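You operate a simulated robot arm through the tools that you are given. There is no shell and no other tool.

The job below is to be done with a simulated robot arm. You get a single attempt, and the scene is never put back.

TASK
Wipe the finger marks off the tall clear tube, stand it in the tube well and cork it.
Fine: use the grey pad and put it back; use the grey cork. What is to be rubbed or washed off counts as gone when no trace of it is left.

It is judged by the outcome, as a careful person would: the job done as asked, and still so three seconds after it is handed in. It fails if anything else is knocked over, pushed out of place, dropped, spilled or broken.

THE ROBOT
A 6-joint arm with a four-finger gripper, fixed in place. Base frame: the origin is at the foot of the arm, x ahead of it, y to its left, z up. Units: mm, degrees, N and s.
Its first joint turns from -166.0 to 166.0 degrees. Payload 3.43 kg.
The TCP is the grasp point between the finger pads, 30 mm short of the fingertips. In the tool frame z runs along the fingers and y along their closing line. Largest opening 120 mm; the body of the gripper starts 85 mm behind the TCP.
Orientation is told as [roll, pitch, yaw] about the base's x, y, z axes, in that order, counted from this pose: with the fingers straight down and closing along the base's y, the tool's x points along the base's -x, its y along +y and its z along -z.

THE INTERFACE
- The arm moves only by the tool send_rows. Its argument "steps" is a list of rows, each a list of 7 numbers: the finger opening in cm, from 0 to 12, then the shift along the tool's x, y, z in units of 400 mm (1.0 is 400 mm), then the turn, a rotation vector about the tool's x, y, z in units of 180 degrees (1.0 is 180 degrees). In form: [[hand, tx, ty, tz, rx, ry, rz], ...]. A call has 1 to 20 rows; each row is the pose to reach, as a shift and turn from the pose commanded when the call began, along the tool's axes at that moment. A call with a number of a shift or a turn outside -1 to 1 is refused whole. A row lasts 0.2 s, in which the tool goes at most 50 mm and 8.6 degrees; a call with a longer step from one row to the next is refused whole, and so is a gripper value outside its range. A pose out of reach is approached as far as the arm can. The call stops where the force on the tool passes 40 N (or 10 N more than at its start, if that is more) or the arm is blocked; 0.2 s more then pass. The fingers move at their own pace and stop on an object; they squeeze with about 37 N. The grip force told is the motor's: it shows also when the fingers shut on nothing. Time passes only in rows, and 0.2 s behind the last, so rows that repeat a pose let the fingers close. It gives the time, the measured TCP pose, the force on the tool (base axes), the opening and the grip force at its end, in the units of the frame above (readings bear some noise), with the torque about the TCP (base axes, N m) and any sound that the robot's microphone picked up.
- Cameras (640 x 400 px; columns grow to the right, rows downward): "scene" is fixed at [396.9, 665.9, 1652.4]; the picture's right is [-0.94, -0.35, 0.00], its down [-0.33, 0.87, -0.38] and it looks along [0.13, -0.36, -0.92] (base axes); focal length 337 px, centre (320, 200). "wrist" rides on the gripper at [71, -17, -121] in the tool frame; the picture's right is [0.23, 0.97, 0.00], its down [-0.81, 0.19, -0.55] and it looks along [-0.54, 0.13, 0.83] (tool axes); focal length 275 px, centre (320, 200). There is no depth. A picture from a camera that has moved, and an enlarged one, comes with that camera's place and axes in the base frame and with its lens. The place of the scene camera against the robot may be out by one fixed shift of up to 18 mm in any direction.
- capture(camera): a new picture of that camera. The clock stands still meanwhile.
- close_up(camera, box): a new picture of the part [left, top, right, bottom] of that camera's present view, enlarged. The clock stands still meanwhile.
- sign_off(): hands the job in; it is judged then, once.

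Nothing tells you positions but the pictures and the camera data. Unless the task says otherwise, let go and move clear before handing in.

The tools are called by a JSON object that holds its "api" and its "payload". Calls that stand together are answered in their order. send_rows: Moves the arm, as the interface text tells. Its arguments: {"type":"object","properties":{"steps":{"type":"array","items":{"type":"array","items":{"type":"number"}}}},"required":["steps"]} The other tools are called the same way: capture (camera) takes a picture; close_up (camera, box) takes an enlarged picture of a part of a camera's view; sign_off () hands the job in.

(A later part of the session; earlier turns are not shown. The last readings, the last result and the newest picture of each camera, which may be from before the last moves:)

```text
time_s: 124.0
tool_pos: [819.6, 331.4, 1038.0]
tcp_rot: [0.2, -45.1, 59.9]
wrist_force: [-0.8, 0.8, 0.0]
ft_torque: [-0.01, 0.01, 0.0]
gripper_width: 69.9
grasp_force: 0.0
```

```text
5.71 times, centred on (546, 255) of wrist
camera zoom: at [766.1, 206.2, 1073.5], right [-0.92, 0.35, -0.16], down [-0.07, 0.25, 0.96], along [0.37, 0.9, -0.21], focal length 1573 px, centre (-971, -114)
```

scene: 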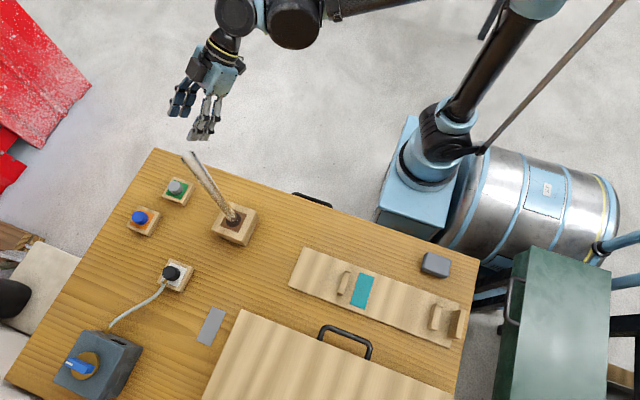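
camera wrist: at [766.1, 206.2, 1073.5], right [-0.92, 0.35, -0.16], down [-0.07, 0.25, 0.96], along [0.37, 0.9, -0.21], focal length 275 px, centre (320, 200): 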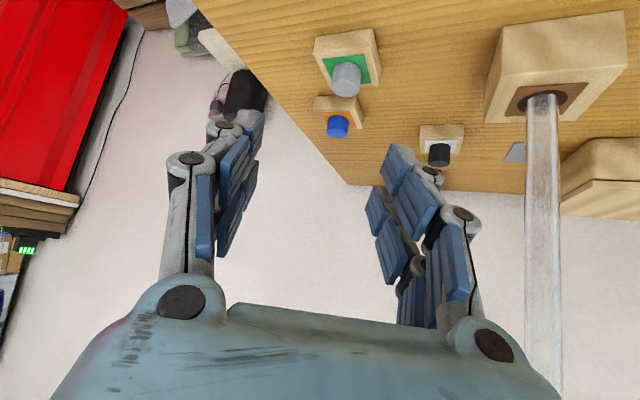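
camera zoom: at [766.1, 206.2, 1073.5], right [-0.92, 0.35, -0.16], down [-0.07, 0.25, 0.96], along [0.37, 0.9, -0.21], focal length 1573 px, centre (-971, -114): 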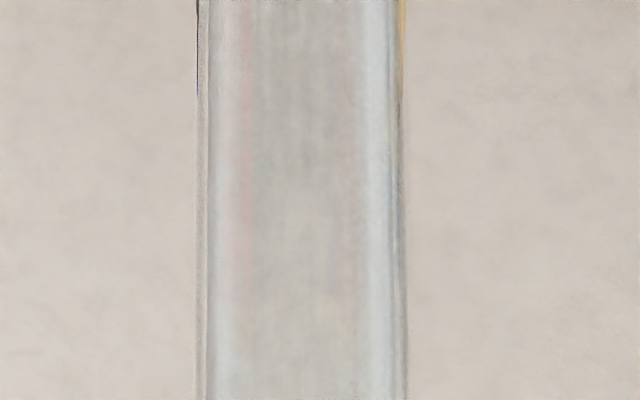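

Cork confirmed at (861, 451, 892). I move to 60 mm above the grasp pose.

{"api": "send_rows", "payload": {"steps": [[6, -0.0145, 0.015, 0.079, 0, 0, 0], [6, -0.029, 0.03, 0.158, 0, 0, 0], [6, -0.0434, 0.045, 0.2372, 0, 0, 0], [6, -0.0578, 0.06, 0.3163, 0, 0, 0], [6, -0.0578, 0.06, 0.3163, 0, 0, 0], [6, -0.0578, 0.06, 0.3163, 0, 0, 0]]}}

{"api": "capture", "payload": {"camera": "wrist"}}

{"api": "capture", "payload": {"camera": "scene"}}

```text
time_s: 125.4
tool_pos: [849.9, 436.0, 967.9]
tcp_rot: [0.2, -45.1, 60.0]
wrist_force: [0.4, -0.3, -0.3]
ft_torque: [0.01, -0.01, 0.01]
gripper_width: 60.0
grasp_force: 0.1
```

```text
taken
camera wrist: at [797.1, 310.4, 1001.6], right [-0.92, 0.35, -0.16], down [-0.07, 0.25, 0.97], along [0.37, 0.9, -0.21], focal length 275 px, centre (320, 200)
```

wrist: 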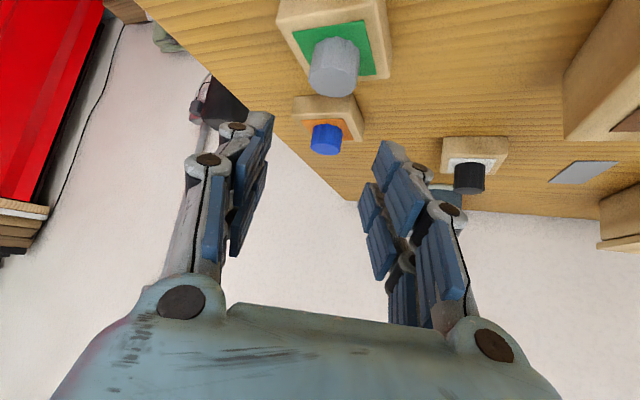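

```text
taken
```

scene: 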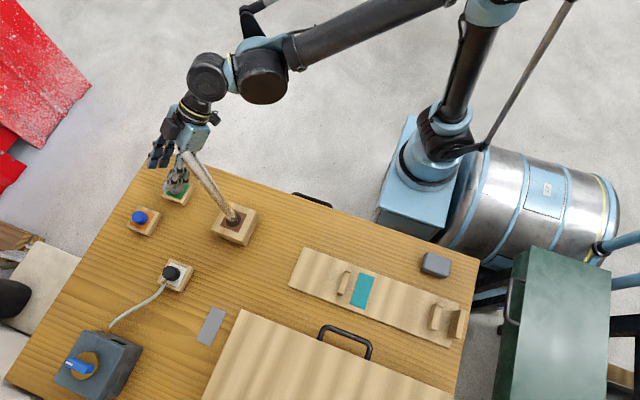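

{"api": "close_up", "payload": {"camera": "wrist", "box": [280, 15, 392, 100]}}

```text
4.71 times, centred on (336, 58) of wrist
camera zoom: at [797.1, 310.4, 1001.6], right [-0.92, 0.35, -0.16], down [-0.07, 0.25, 0.97], along [0.37, 0.9, -0.21], focal length 1295 px, centre (245, 871)
```

zoom: 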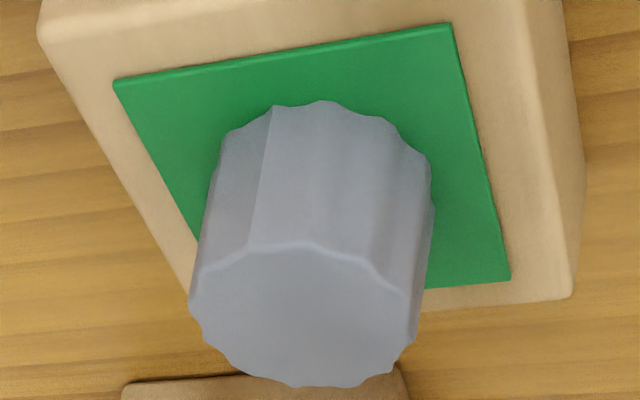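

Refined cork position (861.2, 451.5); the gripper is aligned. Descend vertically to grasp height (fingertips ~4 mm above the plinth).

{"api": "send_rows", "payload": {"steps": [[6, 0.04, 0, 0.04, 0, 0, 0], [6, 0.075, 0, 0.075, 0, 0, 0], [6, 0.095, -0.001, 0.0955, 0, 0, 0], [6, 0.1085, -0.001, 0.109, 0, 0, 0], [6, 0.1085, -0.001, 0.109, 0, 0, 0]]}}

{"api": "capture", "payload": {"camera": "wrist"}}

{"api": "close_up", "payload": {"camera": "wrist", "box": [210, 60, 402, 180]}}

```text
time_s: 126.4
tool_pos: [840.7, 437.5, 916.6]
tcp_rot: [-0.7, -45.7, 60.5]
wrist_force: [2.8, 0.2, -2.1]
ft_torque: [0.04, 0.1, 0.1]
gripper_width: 60.1
grasp_force: 0.2
stopped in row 5: the force on the tool passed its limit at 45 N (the readings are from after the stop); the commanded pose is now the measured one
```

```text
taken
camera wrist: at [787.3, 310.6, 950.4], right [-0.92, 0.35, -0.17], down [-0.09, 0.25, 0.96], along [0.38, 0.9, -0.2], focal length 275 px, centre (320, 200)
```

wrist: 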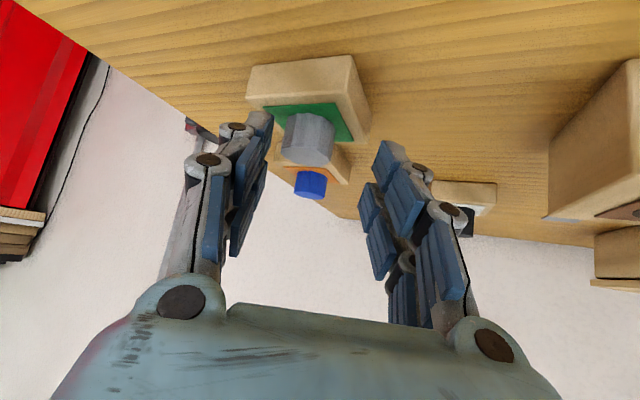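

```text
3.33 times, centred on (306, 120) of wrist
camera zoom: at [787.3, 310.6, 950.4], right [-0.92, 0.35, -0.17], down [-0.09, 0.25, 0.96], along [0.38, 0.9, -0.2], focal length 918 px, centre (367, 467)
```

zoom: 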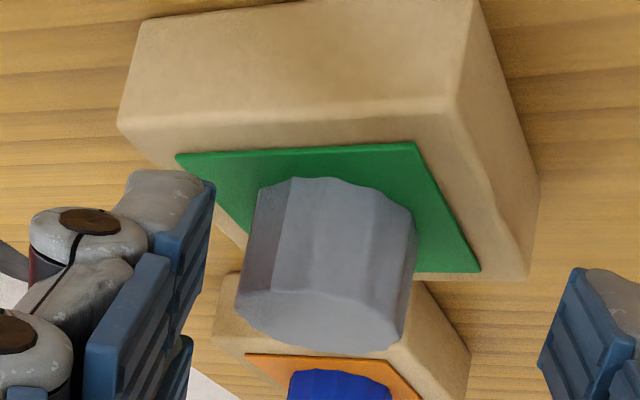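

Something touched (45 N) and the arm backed off to z≈917. I check whether the plinth or cork shifted.

{"api": "close_up", "payload": {"camera": "scene", "box": [110, 160, 290, 272]}}

{"api": "close_up", "payload": {"camera": "scene", "box": [140, 160, 220, 210]}}

```text
3.56 times, centred on (200, 216) of scene
camera zoom: at [396.9, 665.9, 1652.4], right [-0.94, -0.35, 0.0], down [-0.33, 0.87, -0.38], along [0.13, -0.36, -0.92], focal length 1198 px, centre (747, 143)
```

zoom: 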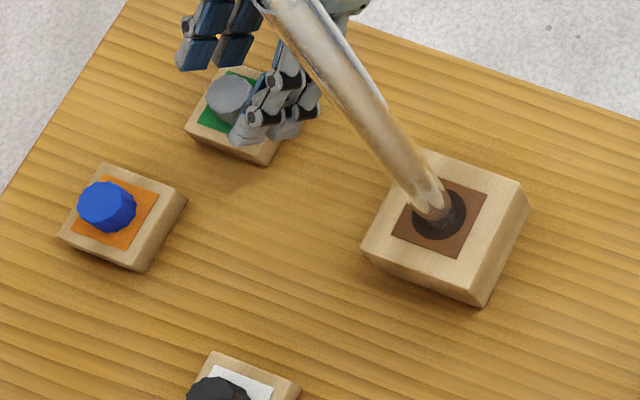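

```text
8.00 times, centred on (180, 185) of scene
camera zoom: at [396.9, 665.9, 1652.4], right [-0.94, -0.35, 0.0], down [-0.33, 0.87, -0.38], along [0.13, -0.36, -0.92], focal length 2697 px, centre (1440, 320)
```

zoom: 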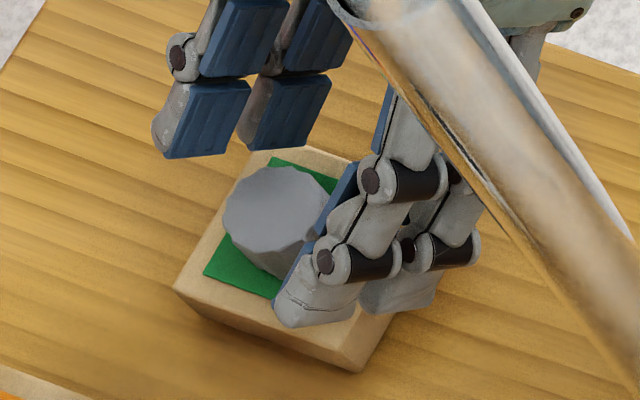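

Nothing moved. The fingers are evidently wider than their nominal 19 mm (two pad columns), so at 45° their lower corner touched the plinth. I raise and reduce the tilt to 30°, which leaves clearance.

{"api": "send_rows", "payload": {"steps": [[6, -0.044, -0.012, -0.0737, 0, 0, 0], [6, -0.088, -0.025, -0.1473, 0, 0, 0], [6, -0.1325, -0.0375, -0.221, 0, 0.03, 0], [6, -0.1325, -0.0375, -0.221, 0, 0.06, 0], [6, -0.1325, -0.0375, -0.221, 0, 0.0872, 0], [6, -0.1325, -0.0375, -0.221, 0, 0.0872, 0]]}}

{"api": "capture", "payload": {"camera": "wrist"}}

```text
time_s: 127.8
tool_pos: [841.0, 406.7, 1016.5]
tcp_rot: [-0.6, -30.0, 60.2]
wrist_force: [0.0, 0.0, -0.4]
ft_torque: [-0.02, 0.03, 0.02]
gripper_width: 60.0
grasp_force: 0.0
```

```text
taken
camera wrist: at [792.9, 293.0, 1086.2], right [-0.94, 0.31, -0.12], down [0.04, 0.47, 0.88], along [0.34, 0.83, -0.45], focal length 275 px, centre (320, 200)
```

wrist: 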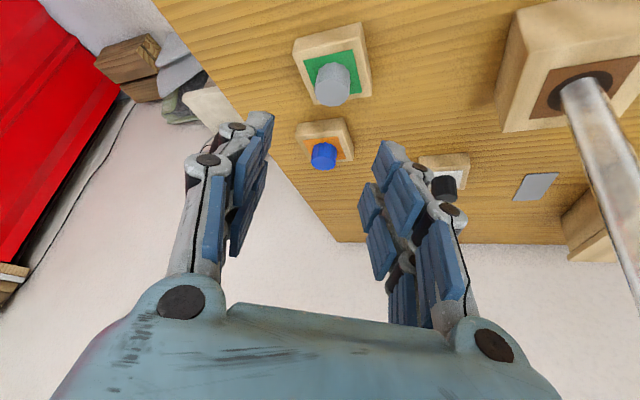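

Tilt 30° reached. Before grasping, I test that this orientation is reachable at tube-top height by going up to a comparable radius, away from the tube.

{"api": "send_rows", "payload": {"steps": [[6, -0.003, -0.0015, -0.107, 0, 0, 0], [6, -0.006, -0.003, -0.214, 0, 0, 0], [6, -0.009, -0.0045, -0.321, 0, 0, 0], [6, -0.012, -0.006, -0.428, 0, 0, 0], [6, -0.015, -0.0075, -0.535, 0, 0, 0], [6, -0.018, -0.009, -0.642, 0, 0, 0], [6, -0.02, -0.01, -0.7495, 0, 0, 0], [6, -0.02, -0.01, -0.7495, 0, 0, 0]]}}

{"api": "capture", "payload": {"camera": "wrist"}}

{"api": "capture", "payload": {"camera": "scene"}}

```text
time_s: 129.6
tool_pos: [769.9, 282.3, 1281.3]
tcp_rot: [-0.6, -29.9, 60.2]
wrist_force: [0.0, -0.5, 0.3]
ft_torque: [0.01, 0.02, 0.03]
gripper_width: 59.9
grasp_force: 0.0
```

```text
taken
camera wrist: at [722.1, 168.3, 1350.5], right [-0.94, 0.31, -0.12], down [0.04, 0.47, 0.88], along [0.34, 0.83, -0.45], focal length 275 px, centre (320, 200)
```

wrist: 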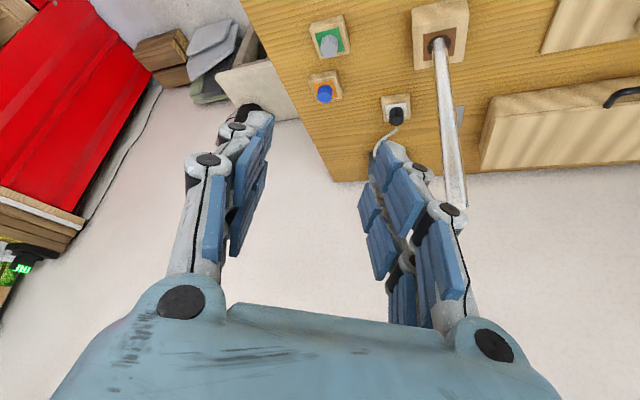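

```text
taken
```

scene: 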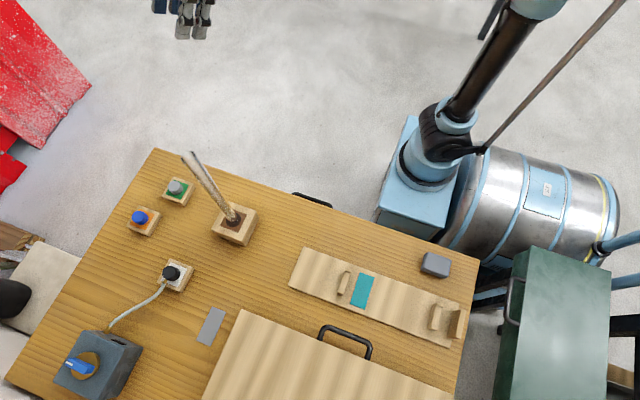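

Reach is fine. From here I can also measure the tube mouth.

{"api": "close_up", "payload": {"camera": "wrist", "box": [420, 150, 500, 220]}}

{"api": "close_up", "payload": {"camera": "wrist", "box": [405, 5, 501, 65]}}

```text
5.71 times, centred on (460, 185) of wrist
camera zoom: at [722.1, 168.3, 1350.5], right [-0.94, 0.31, -0.12], down [0.04, 0.47, 0.88], along [0.34, 0.83, -0.45], focal length 1573 px, centre (-480, 286)
```

zoom: 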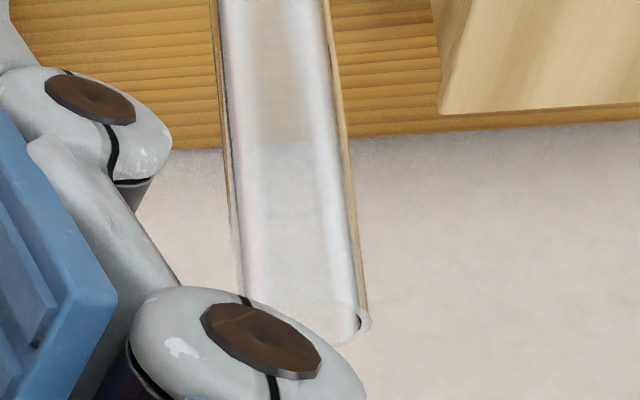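

```text
6.67 times, centred on (453, 35) of wrist
camera zoom: at [722.1, 168.3, 1350.5], right [-0.94, 0.31, -0.12], down [0.04, 0.47, 0.88], along [0.34, 0.83, -0.45], focal length 1835 px, centre (-567, 1300)
```

zoom: 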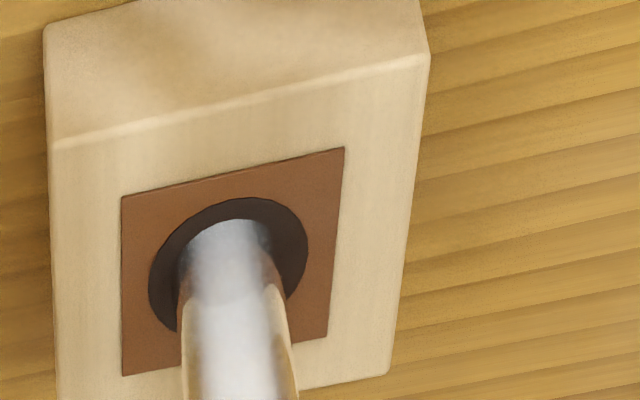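

The mouth reads about (680, 480, ~1197). Back to the cork: I go to 63 mm above the new grasp pose.

{"api": "send_rows", "payload": {"steps": [[6, -0.002, 0.00275, 0.1114, 0, 0, 0], [6, -0.004, 0.0055, 0.2229, 0, 0, 0], [6, -0.006, 0.00825, 0.3343, 0, 0, 0], [6, -0.008, 0.011, 0.4457, 0, 0, 0], [6, -0.01, 0.01375, 0.5572, 0, 0, 0], [6, -0.012, 0.0165, 0.6686, 0, 0, 0], [6, -0.014, 0.01925, 0.78, 0, 0, 0], [6, -0.016, 0.022, 0.8915, 0, 0, 0], [6, -0.016, 0.022, 0.8915, 0, 0, 0]]}}

{"api": "close_up", "payload": {"camera": "wrist", "box": [210, 20, 402, 140]}}

```text
time_s: 131.6
tool_pos: [856.6, 444.2, 975.5]
tcp_rot: [-0.5, -29.9, 60.3]
wrist_force: [0.1, 0.0, 0.4]
ft_torque: [0.01, 0.01, 0.02]
gripper_width: 60.2
grasp_force: 0.0
```

```text
3.33 times, centred on (306, 80) of wrist
camera zoom: at [808.3, 330.7, 1043.9], right [-0.94, 0.31, -0.12], down [0.04, 0.47, 0.88], along [0.34, 0.83, -0.45], focal length 918 px, centre (367, 600)
```

zoom: 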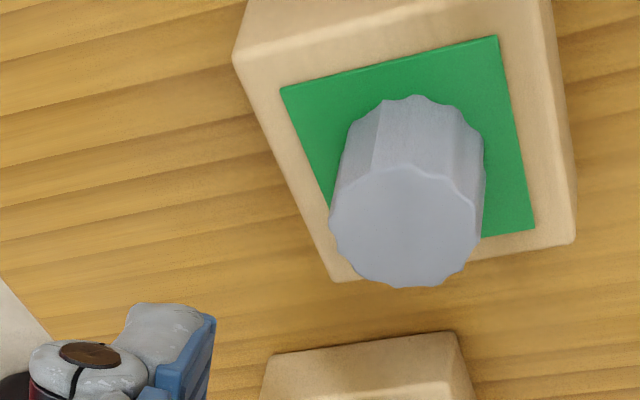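

Aligned. Descend 50 mm, then the last 13 mm gently.

{"api": "send_rows", "payload": {"steps": [[6, 0.031, 0.0006, 0.054, 0, 0, 0], [6, 0.05, 0.001, 0.087, 0, 0, 0], [6, 0.0623, 0.0012, 0.1083, 0, 0, 0], [6, 0.0623, 0.0012, 0.1083, 0, 0, 0]]}}

{"api": "send_rows", "payload": {"steps": [[6, 0.006, 0, 0.0105, 0, 0, 0], [6, 0.0112, 0, 0.0195, 0, 0, 0], [6, 0.0156, 0.0003, 0.0271, 0, 0, 0]]}}

{"api": "close_up", "payload": {"camera": "wrist", "box": [210, 60, 402, 180]}}

```text
time_s: 132.6
tool_pos: [856.2, 444.7, 925.9]
tcp_rot: [-0.5, -30.0, 60.2]
wrist_force: [0.1, 1.1, -0.3]
ft_torque: [0.0, -0.05, -0.01]
gripper_width: 60.0
grasp_force: 0.1
```

```text
time_s: 133.4
tool_pos: [857.2, 444.2, 912.9]
tcp_rot: [-0.5, -30.1, 60.2]
wrist_force: [-0.1, 0.9, 0.1]
ft_torque: [0.01, -0.02, 0.01]
gripper_width: 60.0
grasp_force: 0.0
```

```text
3.33 times, centred on (306, 120) of wrist
camera zoom: at [809.4, 330.5, 981.7], right [-0.94, 0.31, -0.12], down [0.04, 0.47, 0.88], along [0.34, 0.83, -0.45], focal length 918 px, centre (367, 467)
```

zoom: 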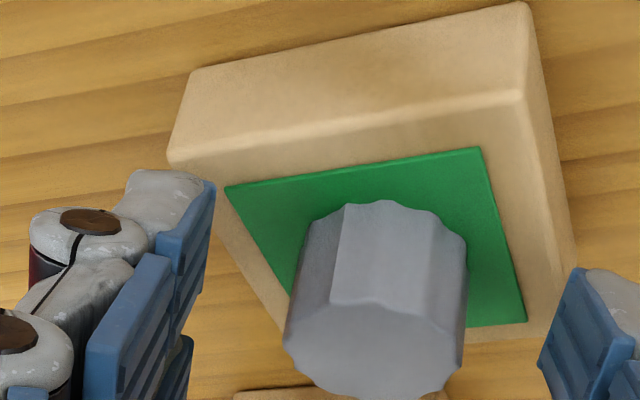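

No contact and the cork is centred between the fingers. Close on it.

{"api": "send_rows", "payload": {"steps": [[4, 0, 0, 0, 0, 0, 0], [2, 0, 0, 0, 0, 0, 0], [2, 0, 0, 0, 0, 0, 0], [2, 0, 0, 0, 0, 0, 0]]}}

{"api": "close_up", "payload": {"camera": "wrist", "box": [210, 60, 402, 180]}}

```text
time_s: 134.4
tool_pos: [856.1, 444.5, 913.8]
tcp_rot: [-0.6, -30.1, 60.3]
wrist_force: [0.1, 0.3, -0.4]
ft_torque: [-0.02, -0.01, 0.0]
gripper_width: 27.3
grasp_force: 37.0
```

```text
3.33 times, centred on (306, 120) of wrist
camera zoom: at [809.4, 330.5, 981.8], right [-0.94, 0.31, -0.12], down [0.04, 0.47, 0.88], along [0.34, 0.83, -0.45], focal length 918 px, centre (367, 467)
```

zoom: 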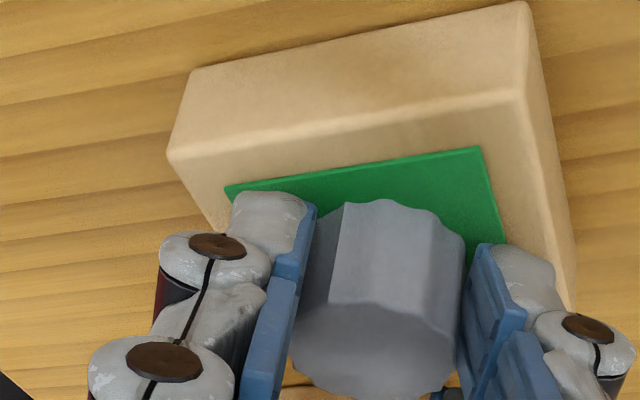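

Gripped at 27.3 mm. Lift straight up slowly.

{"api": "send_rows", "payload": {"steps": [[2, -0.0062, 0, -0.0108, 0, 0, 0], [2, -0.0125, 0, -0.0217, 0, 0, 0], [2, -0.025, -0.0003, -0.0433, 0, 0, 0], [2, -0.0374, -0.0007, -0.065, 0, 0, 0], [2, -0.0499, -0.0009, -0.0867, 0, 0, 0], [2, -0.0499, -0.0009, -0.0867, 0, 0, 0]]}}

{"api": "capture", "payload": {"camera": "wrist"}}

{"api": "close_up", "payload": {"camera": "wrist", "box": [210, 40, 402, 180]}}

```text
time_s: 135.8
tool_pos: [856.3, 444.3, 952.6]
tcp_rot: [-0.6, -30.0, 60.3]
wrist_force: [-0.1, -0.5, 0.3]
ft_torque: [0.01, 0.04, 0.0]
gripper_width: 27.1
grasp_force: 37.2
```

```text
taken
camera wrist: at [809.5, 330.3, 1022.1], right [-0.94, 0.31, -0.12], down [0.04, 0.47, 0.88], along [0.34, 0.83, -0.45], focal length 275 px, centre (320, 200)
```

wrist: 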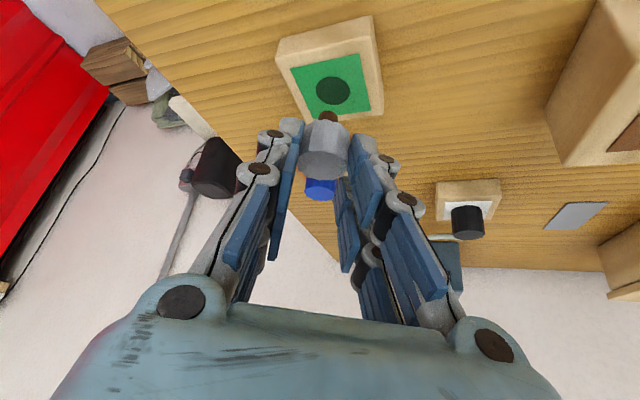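

```text
2.86 times, centred on (306, 110) of wrist
camera zoom: at [809.5, 330.3, 1022.1], right [-0.94, 0.31, -0.12], down [0.04, 0.47, 0.88], along [0.34, 0.83, -0.45], focal length 786 px, centre (360, 457)
```

zoom: 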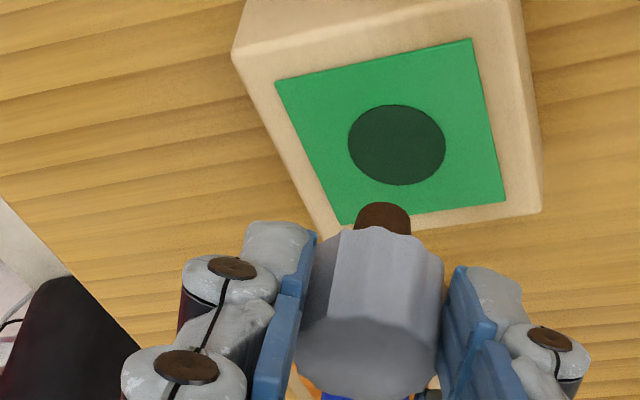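

The grey cork with its brown plug is out of the plinth and held upright. I carry it up on an arc well clear of the tube: first to (770, 340, 1150).

{"api": "send_rows", "payload": {"steps": [[2, 0.0069, 0.0085, -0.0992, 0, 0, 0], [2, 0.0138, 0.017, -0.1983, 0, 0, 0], [2, 0.0208, 0.0255, -0.2975, 0, 0, 0], [2, 0.0277, 0.034, -0.3967, 0, 0, 0], [2, 0.0346, 0.0425, -0.4958, 0, 0, 0], [2, 0.0415, 0.051, -0.595, 0, 0, 0]]}}

{"api": "send_rows", "payload": {"steps": [[2, -0.0487, 0.058, -0.0807, 0, 0, 0], [2, -0.0974, 0.116, -0.1615, 0, 0, 0], [2, -0.1461, 0.174, -0.2422, 0, 0, 0], [2, -0.1948, 0.232, -0.323, 0, 0, 0], [2, -0.1948, 0.232, -0.323, 0, 0, 0]]}}

{"api": "capture", "payload": {"camera": "wrist"}}

{"api": "capture", "payload": {"camera": "scene"}}

```text
time_s: 137.2
tool_pos: [770.8, 339.9, 1150.7]
tcp_rot: [-0.5, -30.1, 60.3]
wrist_force: [0.9, 0.4, -0.3]
ft_torque: [-0.01, 0.0, -0.04]
gripper_width: 27.3
grasp_force: 37.1
```

```text
time_s: 138.4
tool_pos: [692.0, 388.1, 1300.1]
tcp_rot: [-0.7, -30.0, 60.2]
wrist_force: [1.1, 0.8, -0.3]
ft_torque: [0.02, 0.0, 0.0]
gripper_width: 27.0
grasp_force: 37.0
```

```text
taken
camera wrist: at [643.8, 275.2, 1370.1], right [-0.94, 0.31, -0.12], down [0.04, 0.47, 0.88], along [0.34, 0.83, -0.45], focal length 275 px, centre (320, 200)
```

wrist: 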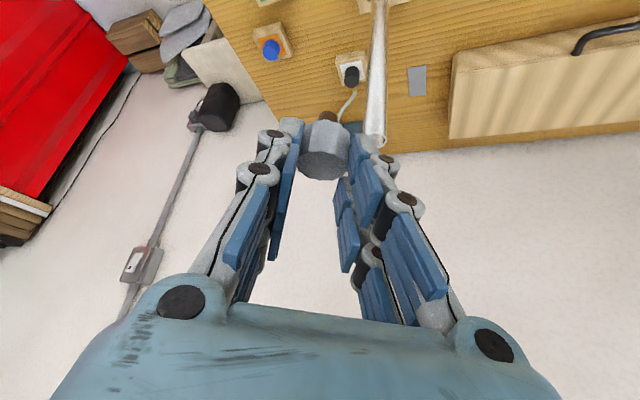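

```text
taken
```

scene: 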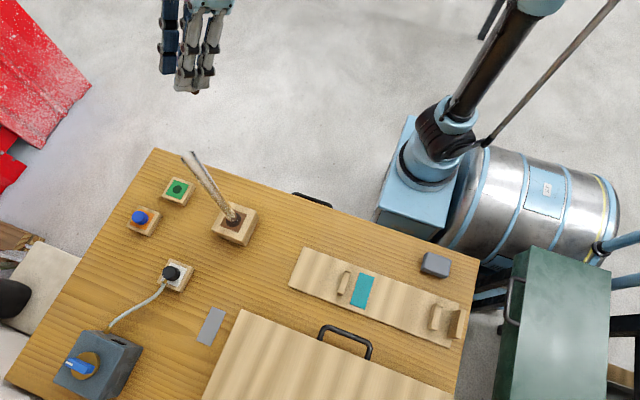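

Now zoom on the tube mouth and the cork's plug from here.

{"api": "close_up", "payload": {"camera": "wrist", "box": [290, 90, 402, 160]}}

{"api": "close_up", "payload": {"camera": "wrist", "box": [345, 100, 409, 160]}}

{"api": "close_up", "payload": {"camera": "scene", "box": [150, 60, 246, 120]}}

```text
5.71 times, centred on (346, 125) of wrist
camera zoom: at [643.8, 275.2, 1370.1], right [-0.94, 0.31, -0.12], down [0.04, 0.47, 0.88], along [0.34, 0.83, -0.45], focal length 1573 px, centre (171, 629)
```

zoom: 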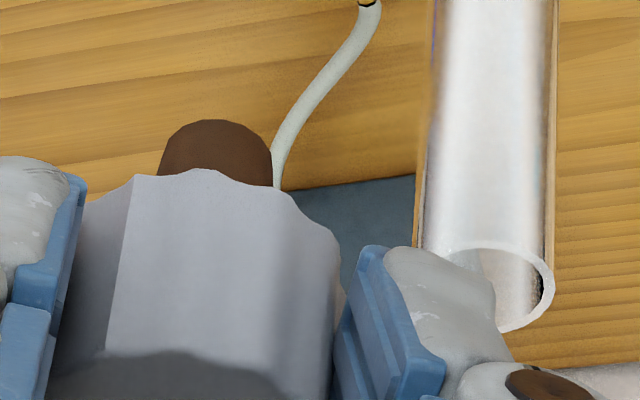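

```text
6.67 times, centred on (377, 130) of wrist
camera zoom: at [643.8, 275.2, 1370.1], right [-0.94, 0.31, -0.12], down [0.04, 0.47, 0.88], along [0.34, 0.83, -0.45], focal length 1835 px, centre (-60, 667)
```

zoom: 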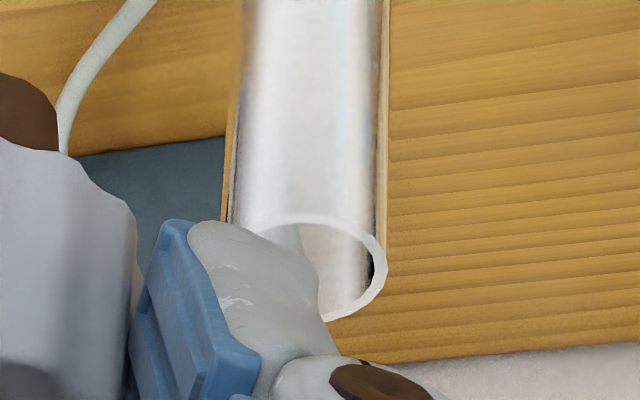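

```text
6.67 times, centred on (198, 90) of scene
camera zoom: at [396.9, 665.9, 1652.4], right [-0.94, -0.35, 0.0], down [-0.33, 0.87, -0.38], along [0.13, -0.36, -0.92], focal length 2247 px, centre (1133, 933)
```

zoom: 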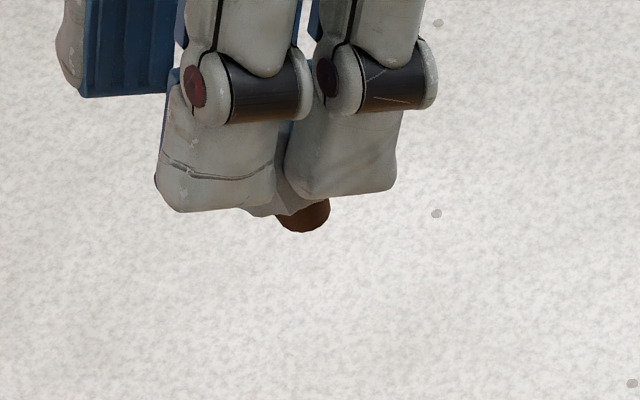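

Two-view triangulation puts the mouth at (679.8, 480.6, 1194) and the plug's end is ~58 mm below TCP, offset (+4.3, +8). I move the cork above the mouth at TCP z≈1300.

{"api": "send_rows", "payload": {"steps": [[2, -0.0467, 0.0463, 0.0263, 0, 0, 0], [2, -0.0933, 0.0927, 0.0527, 0, 0, 0], [2, -0.125, 0.124, 0.0705, 0, 0, 0], [2, -0.14, 0.139, 0.079, 0, 0, 0], [2, -0.14, 0.139, 0.079, 0, 0, 0], [2, -0.14, 0.139, 0.079, 0, 0, 0]]}}

{"api": "capture", "payload": {"camera": "wrist"}}

{"api": "close_up", "payload": {"camera": "wrist", "box": [270, 80, 382, 150]}}

{"api": "close_up", "payload": {"camera": "scene", "box": [140, 110, 236, 170]}}

```text
time_s: 139.8
tool_pos: [674.3, 471.3, 1300.2]
tcp_rot: [-0.6, -30.1, 60.2]
wrist_force: [0.5, 0.5, -0.1]
ft_torque: [-0.04, 0.01, -0.03]
gripper_width: 27.2
grasp_force: 37.0
```

```text
taken
camera wrist: at [627.9, 358.8, 1369.5], right [-0.94, 0.31, -0.12], down [0.04, 0.47, 0.88], along [0.34, 0.83, -0.45], focal length 275 px, centre (320, 200)
```

wrist: 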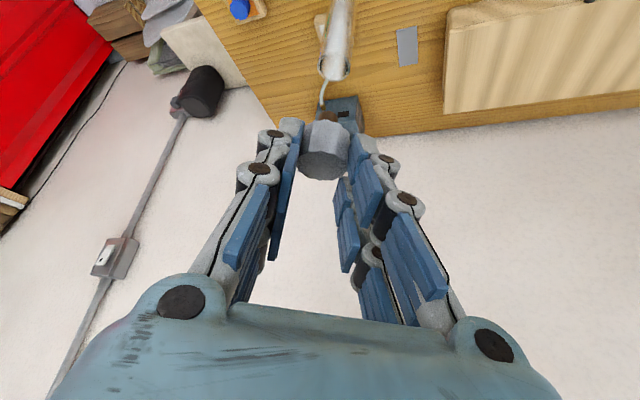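

```text
5.71 times, centred on (326, 115) of wrist
camera zoom: at [627.9, 358.8, 1369.5], right [-0.94, 0.31, -0.12], down [0.04, 0.47, 0.88], along [0.34, 0.83, -0.45], focal length 1573 px, centre (286, 686)
```

zoom: 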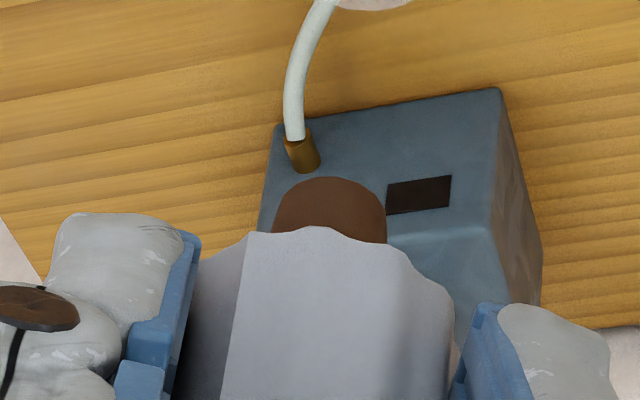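

```text
6.67 times, centred on (188, 140) of scene
camera zoom: at [396.9, 665.9, 1652.4], right [-0.94, -0.35, 0.0], down [-0.33, 0.87, -0.38], along [0.13, -0.36, -0.92], focal length 2247 px, centre (1200, 600)
```

zoom: 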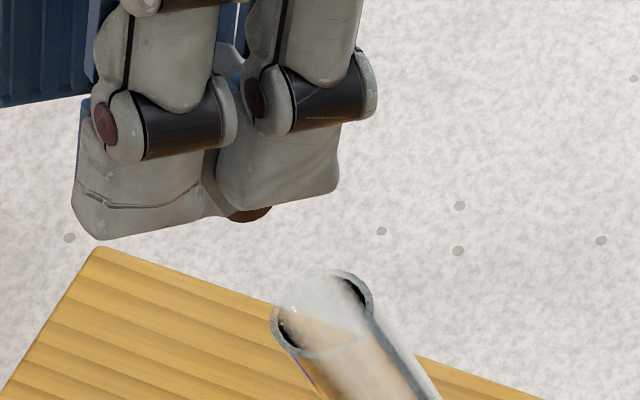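

{"api": "close_up", "payload": {"camera": "wrist", "box": [296, 40, 376, 130]}}

```text
4.44 times, centred on (336, 85) of wrist
camera zoom: at [627.9, 358.8, 1369.5], right [-0.94, 0.31, -0.12], down [0.04, 0.47, 0.88], along [0.34, 0.83, -0.45], focal length 1224 px, centre (249, 711)
```

zoom: 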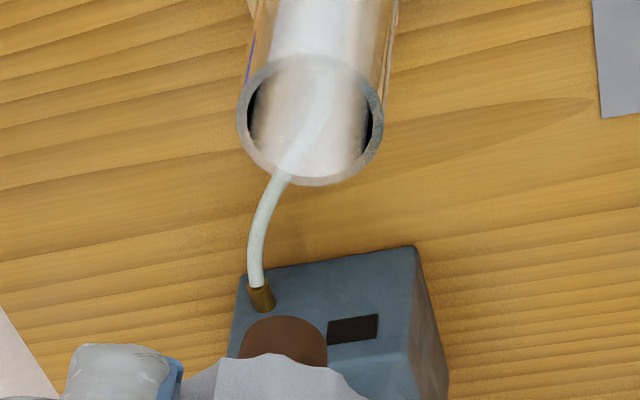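

Plug (≈679.9, 480.5) and mouth (≈680.3, 480.3) are lined up within about a millimetre. Descend 42 mm to just above the mouth and recheck.

{"api": "send_rows", "payload": {"steps": [[2, 0.018, 0, 0.032, 0, 0, 0], [2, 0.036, 0, 0.064, 0, 0, 0], [2, 0.0515, -0.0005, 0.0915, 0, 0, 0], [2, 0.0515, -0.0005, 0.0915, 0, 0, 0]]}}

{"api": "close_up", "payload": {"camera": "wrist", "box": [280, 70, 376, 130]}}

{"api": "close_up", "payload": {"camera": "scene", "box": [150, 125, 230, 175]}}

```text
time_s: 140.8
tool_pos: [675.8, 472.5, 1258.8]
tcp_rot: [-0.6, -30.0, 60.2]
wrist_force: [-0.5, -0.2, 0.4]
ft_torque: [0.03, -0.01, 0.0]
gripper_width: 27.0
grasp_force: 36.6
```

```text
6.67 times, centred on (328, 100) of wrist
camera zoom: at [628.7, 358.9, 1327.7], right [-0.94, 0.31, -0.12], down [0.04, 0.47, 0.88], along [0.34, 0.83, -0.45], focal length 1835 px, centre (267, 867)
```

zoom: 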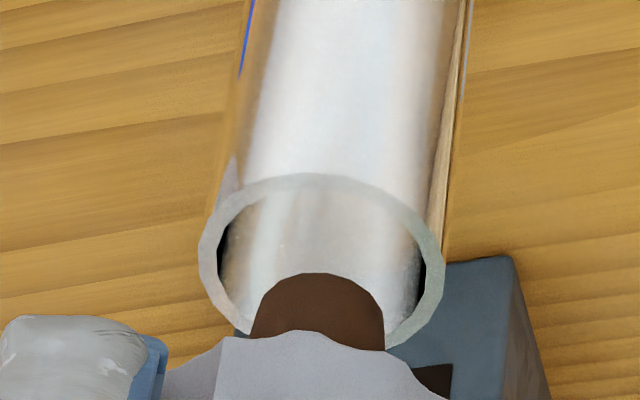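

```text
8.00 times, centred on (190, 150) of scene
camera zoom: at [396.9, 665.9, 1652.4], right [-0.94, -0.35, 0.0], down [-0.33, 0.87, -0.38], along [0.13, -0.36, -0.92], focal length 2697 px, centre (1360, 600)
```

zoom: 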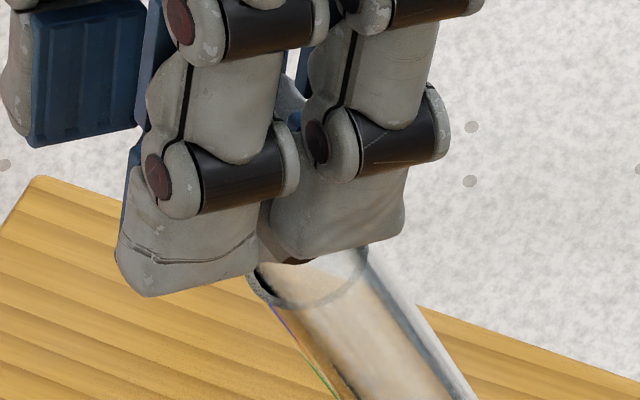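

Lateral alignment is good. I lower gently into the mouth, watching forces.

{"api": "send_rows", "payload": {"steps": [[2, 0.004, -0.0003, 0.006, 0, 0, 0], [2, 0.0075, -0.0003, 0.0125, 0, 0, 0], [2, 0.0115, -0.0003, 0.019, 0, 0, 0], [2, 0.0135, -0.0003, 0.0215, 0, 0, 0]]}}

{"api": "close_up", "payload": {"camera": "wrist", "box": [280, 70, 376, 130]}}

{"api": "close_up", "payload": {"camera": "scene", "box": [150, 125, 230, 175]}}

```text
time_s: 141.8
tool_pos: [675.1, 471.6, 1248.1]
tcp_rot: [-0.6, -29.9, 60.3]
wrist_force: [0.1, 0.2, -0.2]
ft_torque: [-0.04, 0.02, -0.02]
gripper_width: 27.2
grasp_force: 37.1
```

```text
6.67 times, centred on (328, 100) of wrist
camera zoom: at [628.2, 358.9, 1317.6], right [-0.94, 0.31, -0.12], down [0.04, 0.47, 0.88], along [0.34, 0.83, -0.45], focal length 1835 px, centre (267, 867)
```

zoom: 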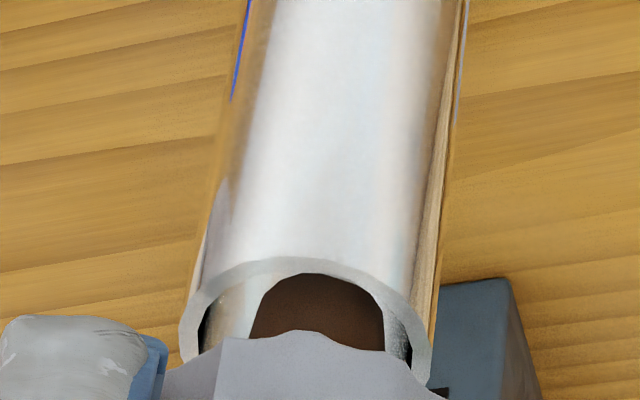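

```text
8.00 times, centred on (190, 150) of scene
camera zoom: at [396.9, 665.9, 1652.4], right [-0.94, -0.35, 0.0], down [-0.33, 0.87, -0.38], along [0.13, -0.36, -0.92], focal length 2697 px, centre (1360, 600)
```

zoom: 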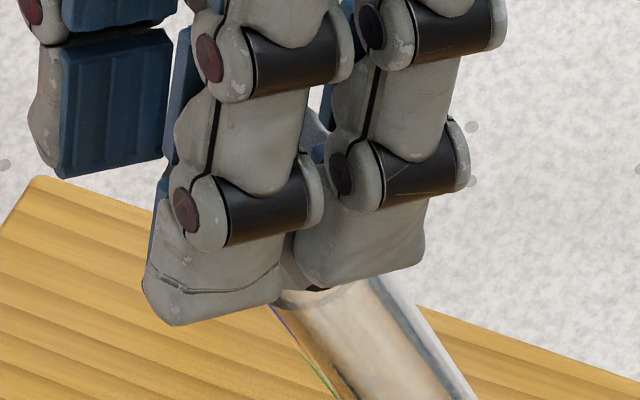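

The plug end is inside the mouth without contact. A small correction (−1.2 mm in y) and further down 6 mm.

{"api": "send_rows", "payload": {"steps": [[2, 0.0023, -0.0015, -0.0013, 0, 0, 0], [2, 0.0048, -0.0015, 0.003, 0, 0, 0], [2, 0.0073, -0.0015, 0.0074, 0, 0, 0], [2, 0.0098, -0.0015, 0.0117, 0, 0, 0]]}}

{"api": "close_up", "payload": {"camera": "wrist", "box": [280, 70, 376, 130]}}

```text
time_s: 142.8
tool_pos: [676.6, 470.6, 1242.8]
tcp_rot: [-0.7, -30.0, 60.2]
wrist_force: [-0.8, 0.1, -0.4]
ft_torque: [0.03, 0.01, 0.01]
gripper_width: 26.9
grasp_force: 36.9
```

```text
6.67 times, centred on (328, 100) of wrist
camera zoom: at [628.4, 357.6, 1311.5], right [-0.94, 0.31, -0.12], down [0.04, 0.47, 0.88], along [0.34, 0.83, -0.45], focal length 1835 px, centre (267, 867)
```

zoom: 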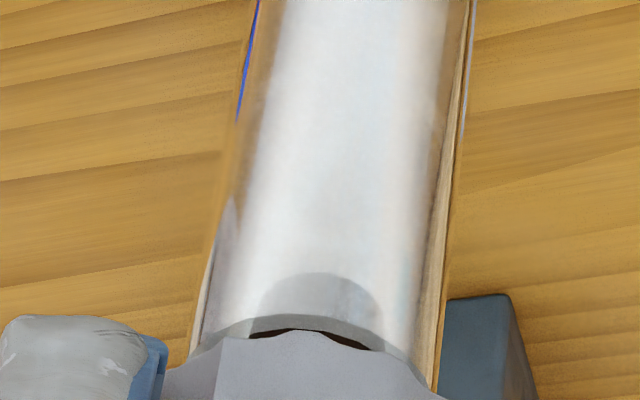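

The plug is inside the bore (visible through the glass). Continue down 4 mm, then in small steps to seat.

{"api": "send_rows", "payload": {"steps": [[2, 0.0025, 0, 0.0043, 0, 0, 0], [2, 0.005, 0, 0.0087, 0, 0, 0]]}}

{"api": "send_rows", "payload": {"steps": [[2, 0.0012, 0, 0.0022, 0, 0, 0], [2, 0.0019, 0, 0.0033, 0, 0, 0]]}}

{"api": "close_up", "payload": {"camera": "wrist", "box": [280, 70, 376, 130]}}

```text
time_s: 143.4
tool_pos: [675.5, 470.5, 1238.0]
tcp_rot: [-0.6, -30.1, 60.1]
wrist_force: [0.1, -0.9, -0.4]
ft_torque: [0.0, 0.02, -0.03]
gripper_width: 27.1
grasp_force: 36.8
```

```text
time_s: 144.0
tool_pos: [676.5, 469.8, 1237.3]
tcp_rot: [-0.6, -30.0, 60.2]
wrist_force: [0.8, 0.2, 0.5]
ft_torque: [0.01, 0.0, 0.01]
gripper_width: 27.4
grasp_force: 36.6
```

```text
6.67 times, centred on (328, 100) of wrist
camera zoom: at [628.2, 357.5, 1305.8], right [-0.94, 0.31, -0.12], down [0.04, 0.47, 0.88], along [0.34, 0.83, -0.45], focal length 1835 px, centre (267, 867)
```

zoom: 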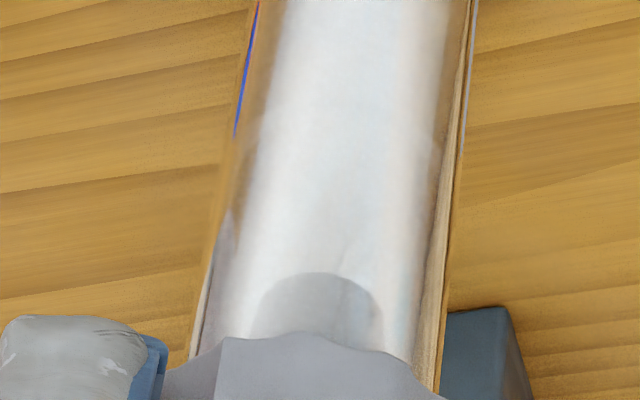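

Rim is now hidden behind the cork head; continue in sub-millimetre steps until it seats.

{"api": "send_rows", "payload": {"steps": [[2, 0.0012, 0, 0.0022, 0, 0, 0], [2, 0.0012, 0, 0.0022, 0, 0, 0]]}}

{"api": "send_rows", "payload": {"steps": [[2, 0.001, 0, 0.0017, 0, 0, 0], [2, 0.001, 0, 0.0017, 0, 0, 0]]}}

{"api": "send_rows", "payload": {"steps": [[2, 0.001, 0, 0.0017, 0, 0, 0], [2, 0.001, 0, 0.0017, 0, 0, 0]]}}

```text
time_s: 144.6
tool_pos: [675.9, 471.4, 1236.6]
tcp_rot: [-0.6, -30.2, 60.1]
wrist_force: [0.1, -0.1, 10.2]
ft_torque: [0.13, -0.05, 0.02]
gripper_width: 27.2
grasp_force: 37.0
```

```text
time_s: 145.2
tool_pos: [674.8, 470.2, 1235.7]
tcp_rot: [-0.6, -30.1, 60.3]
wrist_force: [-0.4, -0.2, 24.8]
ft_torque: [0.23, -0.14, -0.02]
gripper_width: 27.0
grasp_force: 36.8
```

```text
time_s: 145.8
tool_pos: [675.1, 469.4, 1235.9]
tcp_rot: [-0.6, -30.1, 60.4]
wrist_force: [0.0, 1.0, 34.4]
ft_torque: [0.25, -0.17, -0.02]
gripper_width: 27.0
grasp_force: 36.9
```

The cork is seated: head on the rim, 34 N down. I relax the pressure by about a millimetre and look.

{"api": "send_rows", "payload": {"steps": [[2, -0.001, 0, -0.0018, 0, 0, 0], [2, -0.0016, 0, -0.0028, 0, 0, 0]]}}

{"api": "close_up", "payload": {"camera": "wrist", "box": [270, 70, 398, 150]}}

{"api": "close_up", "payload": {"camera": "scene", "box": [150, 125, 230, 175]}}

```text
time_s: 146.4
tool_pos: [675.2, 470.4, 1234.3]
tcp_rot: [-0.6, -30.0, 60.3]
wrist_force: [1.0, 0.8, 9.3]
ft_torque: [0.12, -0.04, -0.01]
gripper_width: 27.5
grasp_force: 37.1
```

```text
5.00 times, centred on (334, 110) of wrist
camera zoom: at [628.0, 357.5, 1304.4], right [-0.94, 0.31, -0.12], down [0.04, 0.47, 0.88], along [0.34, 0.83, -0.45], focal length 1376 px, centre (250, 650)
```

zoom: 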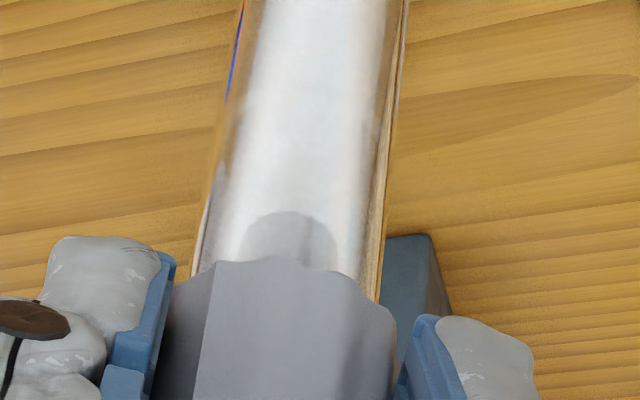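

```text
8.00 times, centred on (190, 150) of scene
camera zoom: at [396.9, 665.9, 1652.4], right [-0.94, -0.35, 0.0], down [-0.33, 0.87, -0.38], along [0.13, -0.36, -0.92], focal length 2697 px, centre (1360, 600)
```

zoom: 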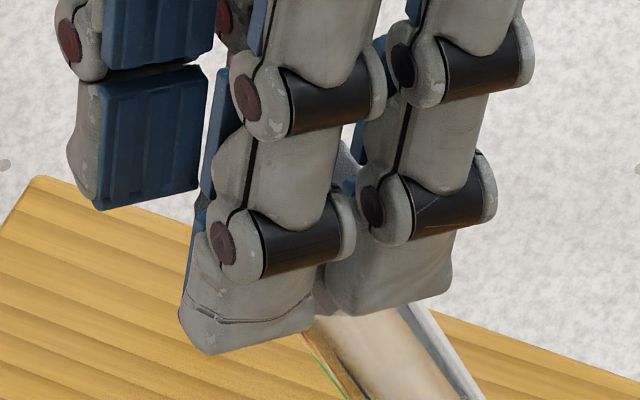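

Seated squarely. Release gently and check that all stays.

{"api": "send_rows", "payload": {"steps": [[2.9, 0, 0, 0, 0, 0, 0], [3.2, 0, 0, 0, 0, 0, 0], [3.8, 0, 0, 0, 0, 0, 0]]}}

{"api": "close_up", "payload": {"camera": "wrist", "box": [240, 60, 432, 180]}}

{"api": "send_rows", "payload": {"steps": [[5, 0, 0, 0, 0, 0, 0], [7, 0, 0, 0, 0, 0, 0], [7, 0, 0, 0, 0, 0, 0]]}}

{"api": "close_up", "payload": {"camera": "wrist", "box": [240, 60, 432, 180]}}

```text
time_s: 147.2
tool_pos: [675.6, 470.8, 1236.4]
tcp_rot: [-0.7, -30.0, 60.1]
wrist_force: [-0.1, 0.2, -0.2]
ft_torque: [0.0, -0.03, -0.03]
gripper_width: 37.9
grasp_force: 0.0
```

```text
3.33 times, centred on (336, 120) of wrist
camera zoom: at [628.2, 357.6, 1304.6], right [-0.94, 0.31, -0.12], down [0.04, 0.47, 0.88], along [0.34, 0.83, -0.45], focal length 918 px, centre (267, 467)
```

zoom: 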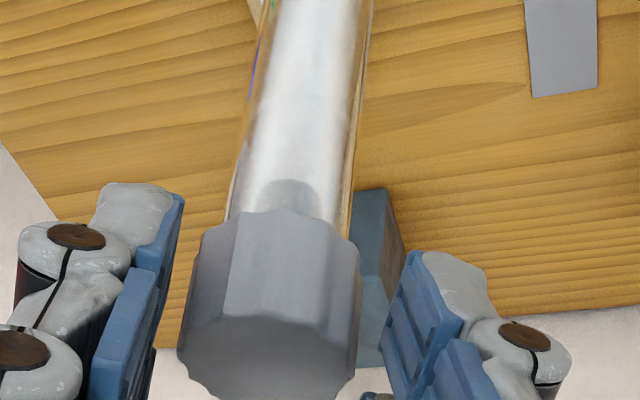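

```text
time_s: 148.0
tool_pos: [676.4, 471.4, 1236.6]
tcp_rot: [-0.7, -30.1, 60.1]
wrist_force: [-0.3, 0.1, -0.2]
ft_torque: [0.0, -0.02, 0.03]
gripper_width: 70.2
grasp_force: 0.2
```

```text
3.33 times, centred on (336, 120) of wrist
camera zoom: at [628.2, 357.6, 1304.6], right [-0.94, 0.31, -0.12], down [0.04, 0.47, 0.88], along [0.34, 0.83, -0.45], focal length 918 px, centre (267, 467)
```

zoom: 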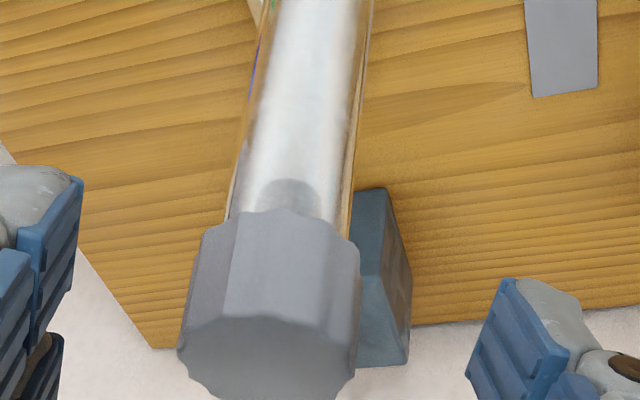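

The cork sits on the tube and everything is steady. Retreat back along the tool axis and clear away.

{"api": "send_rows", "payload": {"steps": [[7, 0, 0, -0.05, 0, 0, 0], [7, 0, 0, -0.12, 0, 0, 0], [7, 0, 0, -0.22, 0, 0, 0], [7, 0.1, 0, -0.25, 0, 0, 0], [7, 0.2, 0, -0.28, 0, 0, 0], [7, 0.3, 0, -0.3, 0, 0, 0], [7, 0.3, 0, -0.3, 0, 0, 0]]}}

{"api": "capture", "payload": {"camera": "wrist"}}

{"api": "capture", "payload": {"camera": "scene"}}

{"api": "close_up", "payload": {"camera": "scene", "box": [150, 120, 278, 250]}}

```text
time_s: 149.6
tool_pos: [594.6, 327.6, 1279.0]
tcp_rot: [-0.6, -30.1, 60.1]
wrist_force: [0.6, -0.1, -0.5]
ft_torque: [-0.02, 0.02, 0.05]
gripper_width: 69.8
grasp_force: 0.0
```

```text
taken
camera wrist: at [546.2, 214.8, 1348.5], right [-0.94, 0.31, -0.12], down [0.04, 0.47, 0.88], along [0.34, 0.83, -0.45], focal length 275 px, centre (320, 200)
```

wrist: 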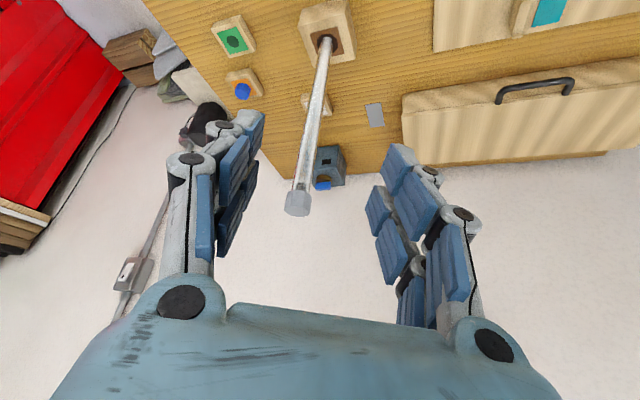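

```text
taken
```

scene: 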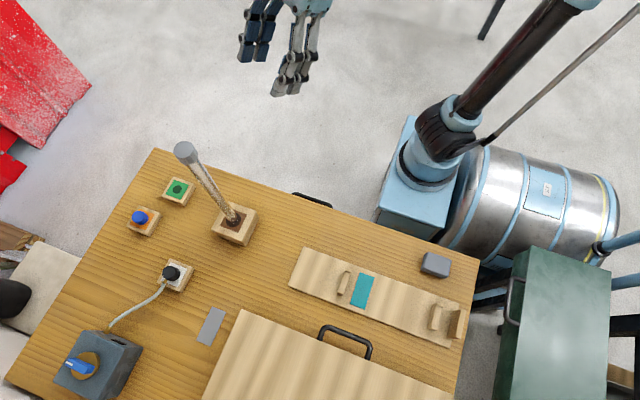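

```text
3.08 times, centred on (214, 185) of scene
camera zoom: at [396.9, 665.9, 1652.4], right [-0.94, -0.35, 0.0], down [-0.33, 0.87, -0.38], along [0.13, -0.36, -0.92], focal length 1037 px, centre (646, 246)
```

zoom: 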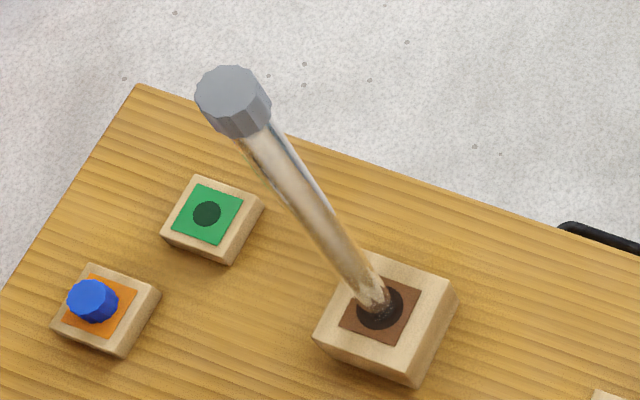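

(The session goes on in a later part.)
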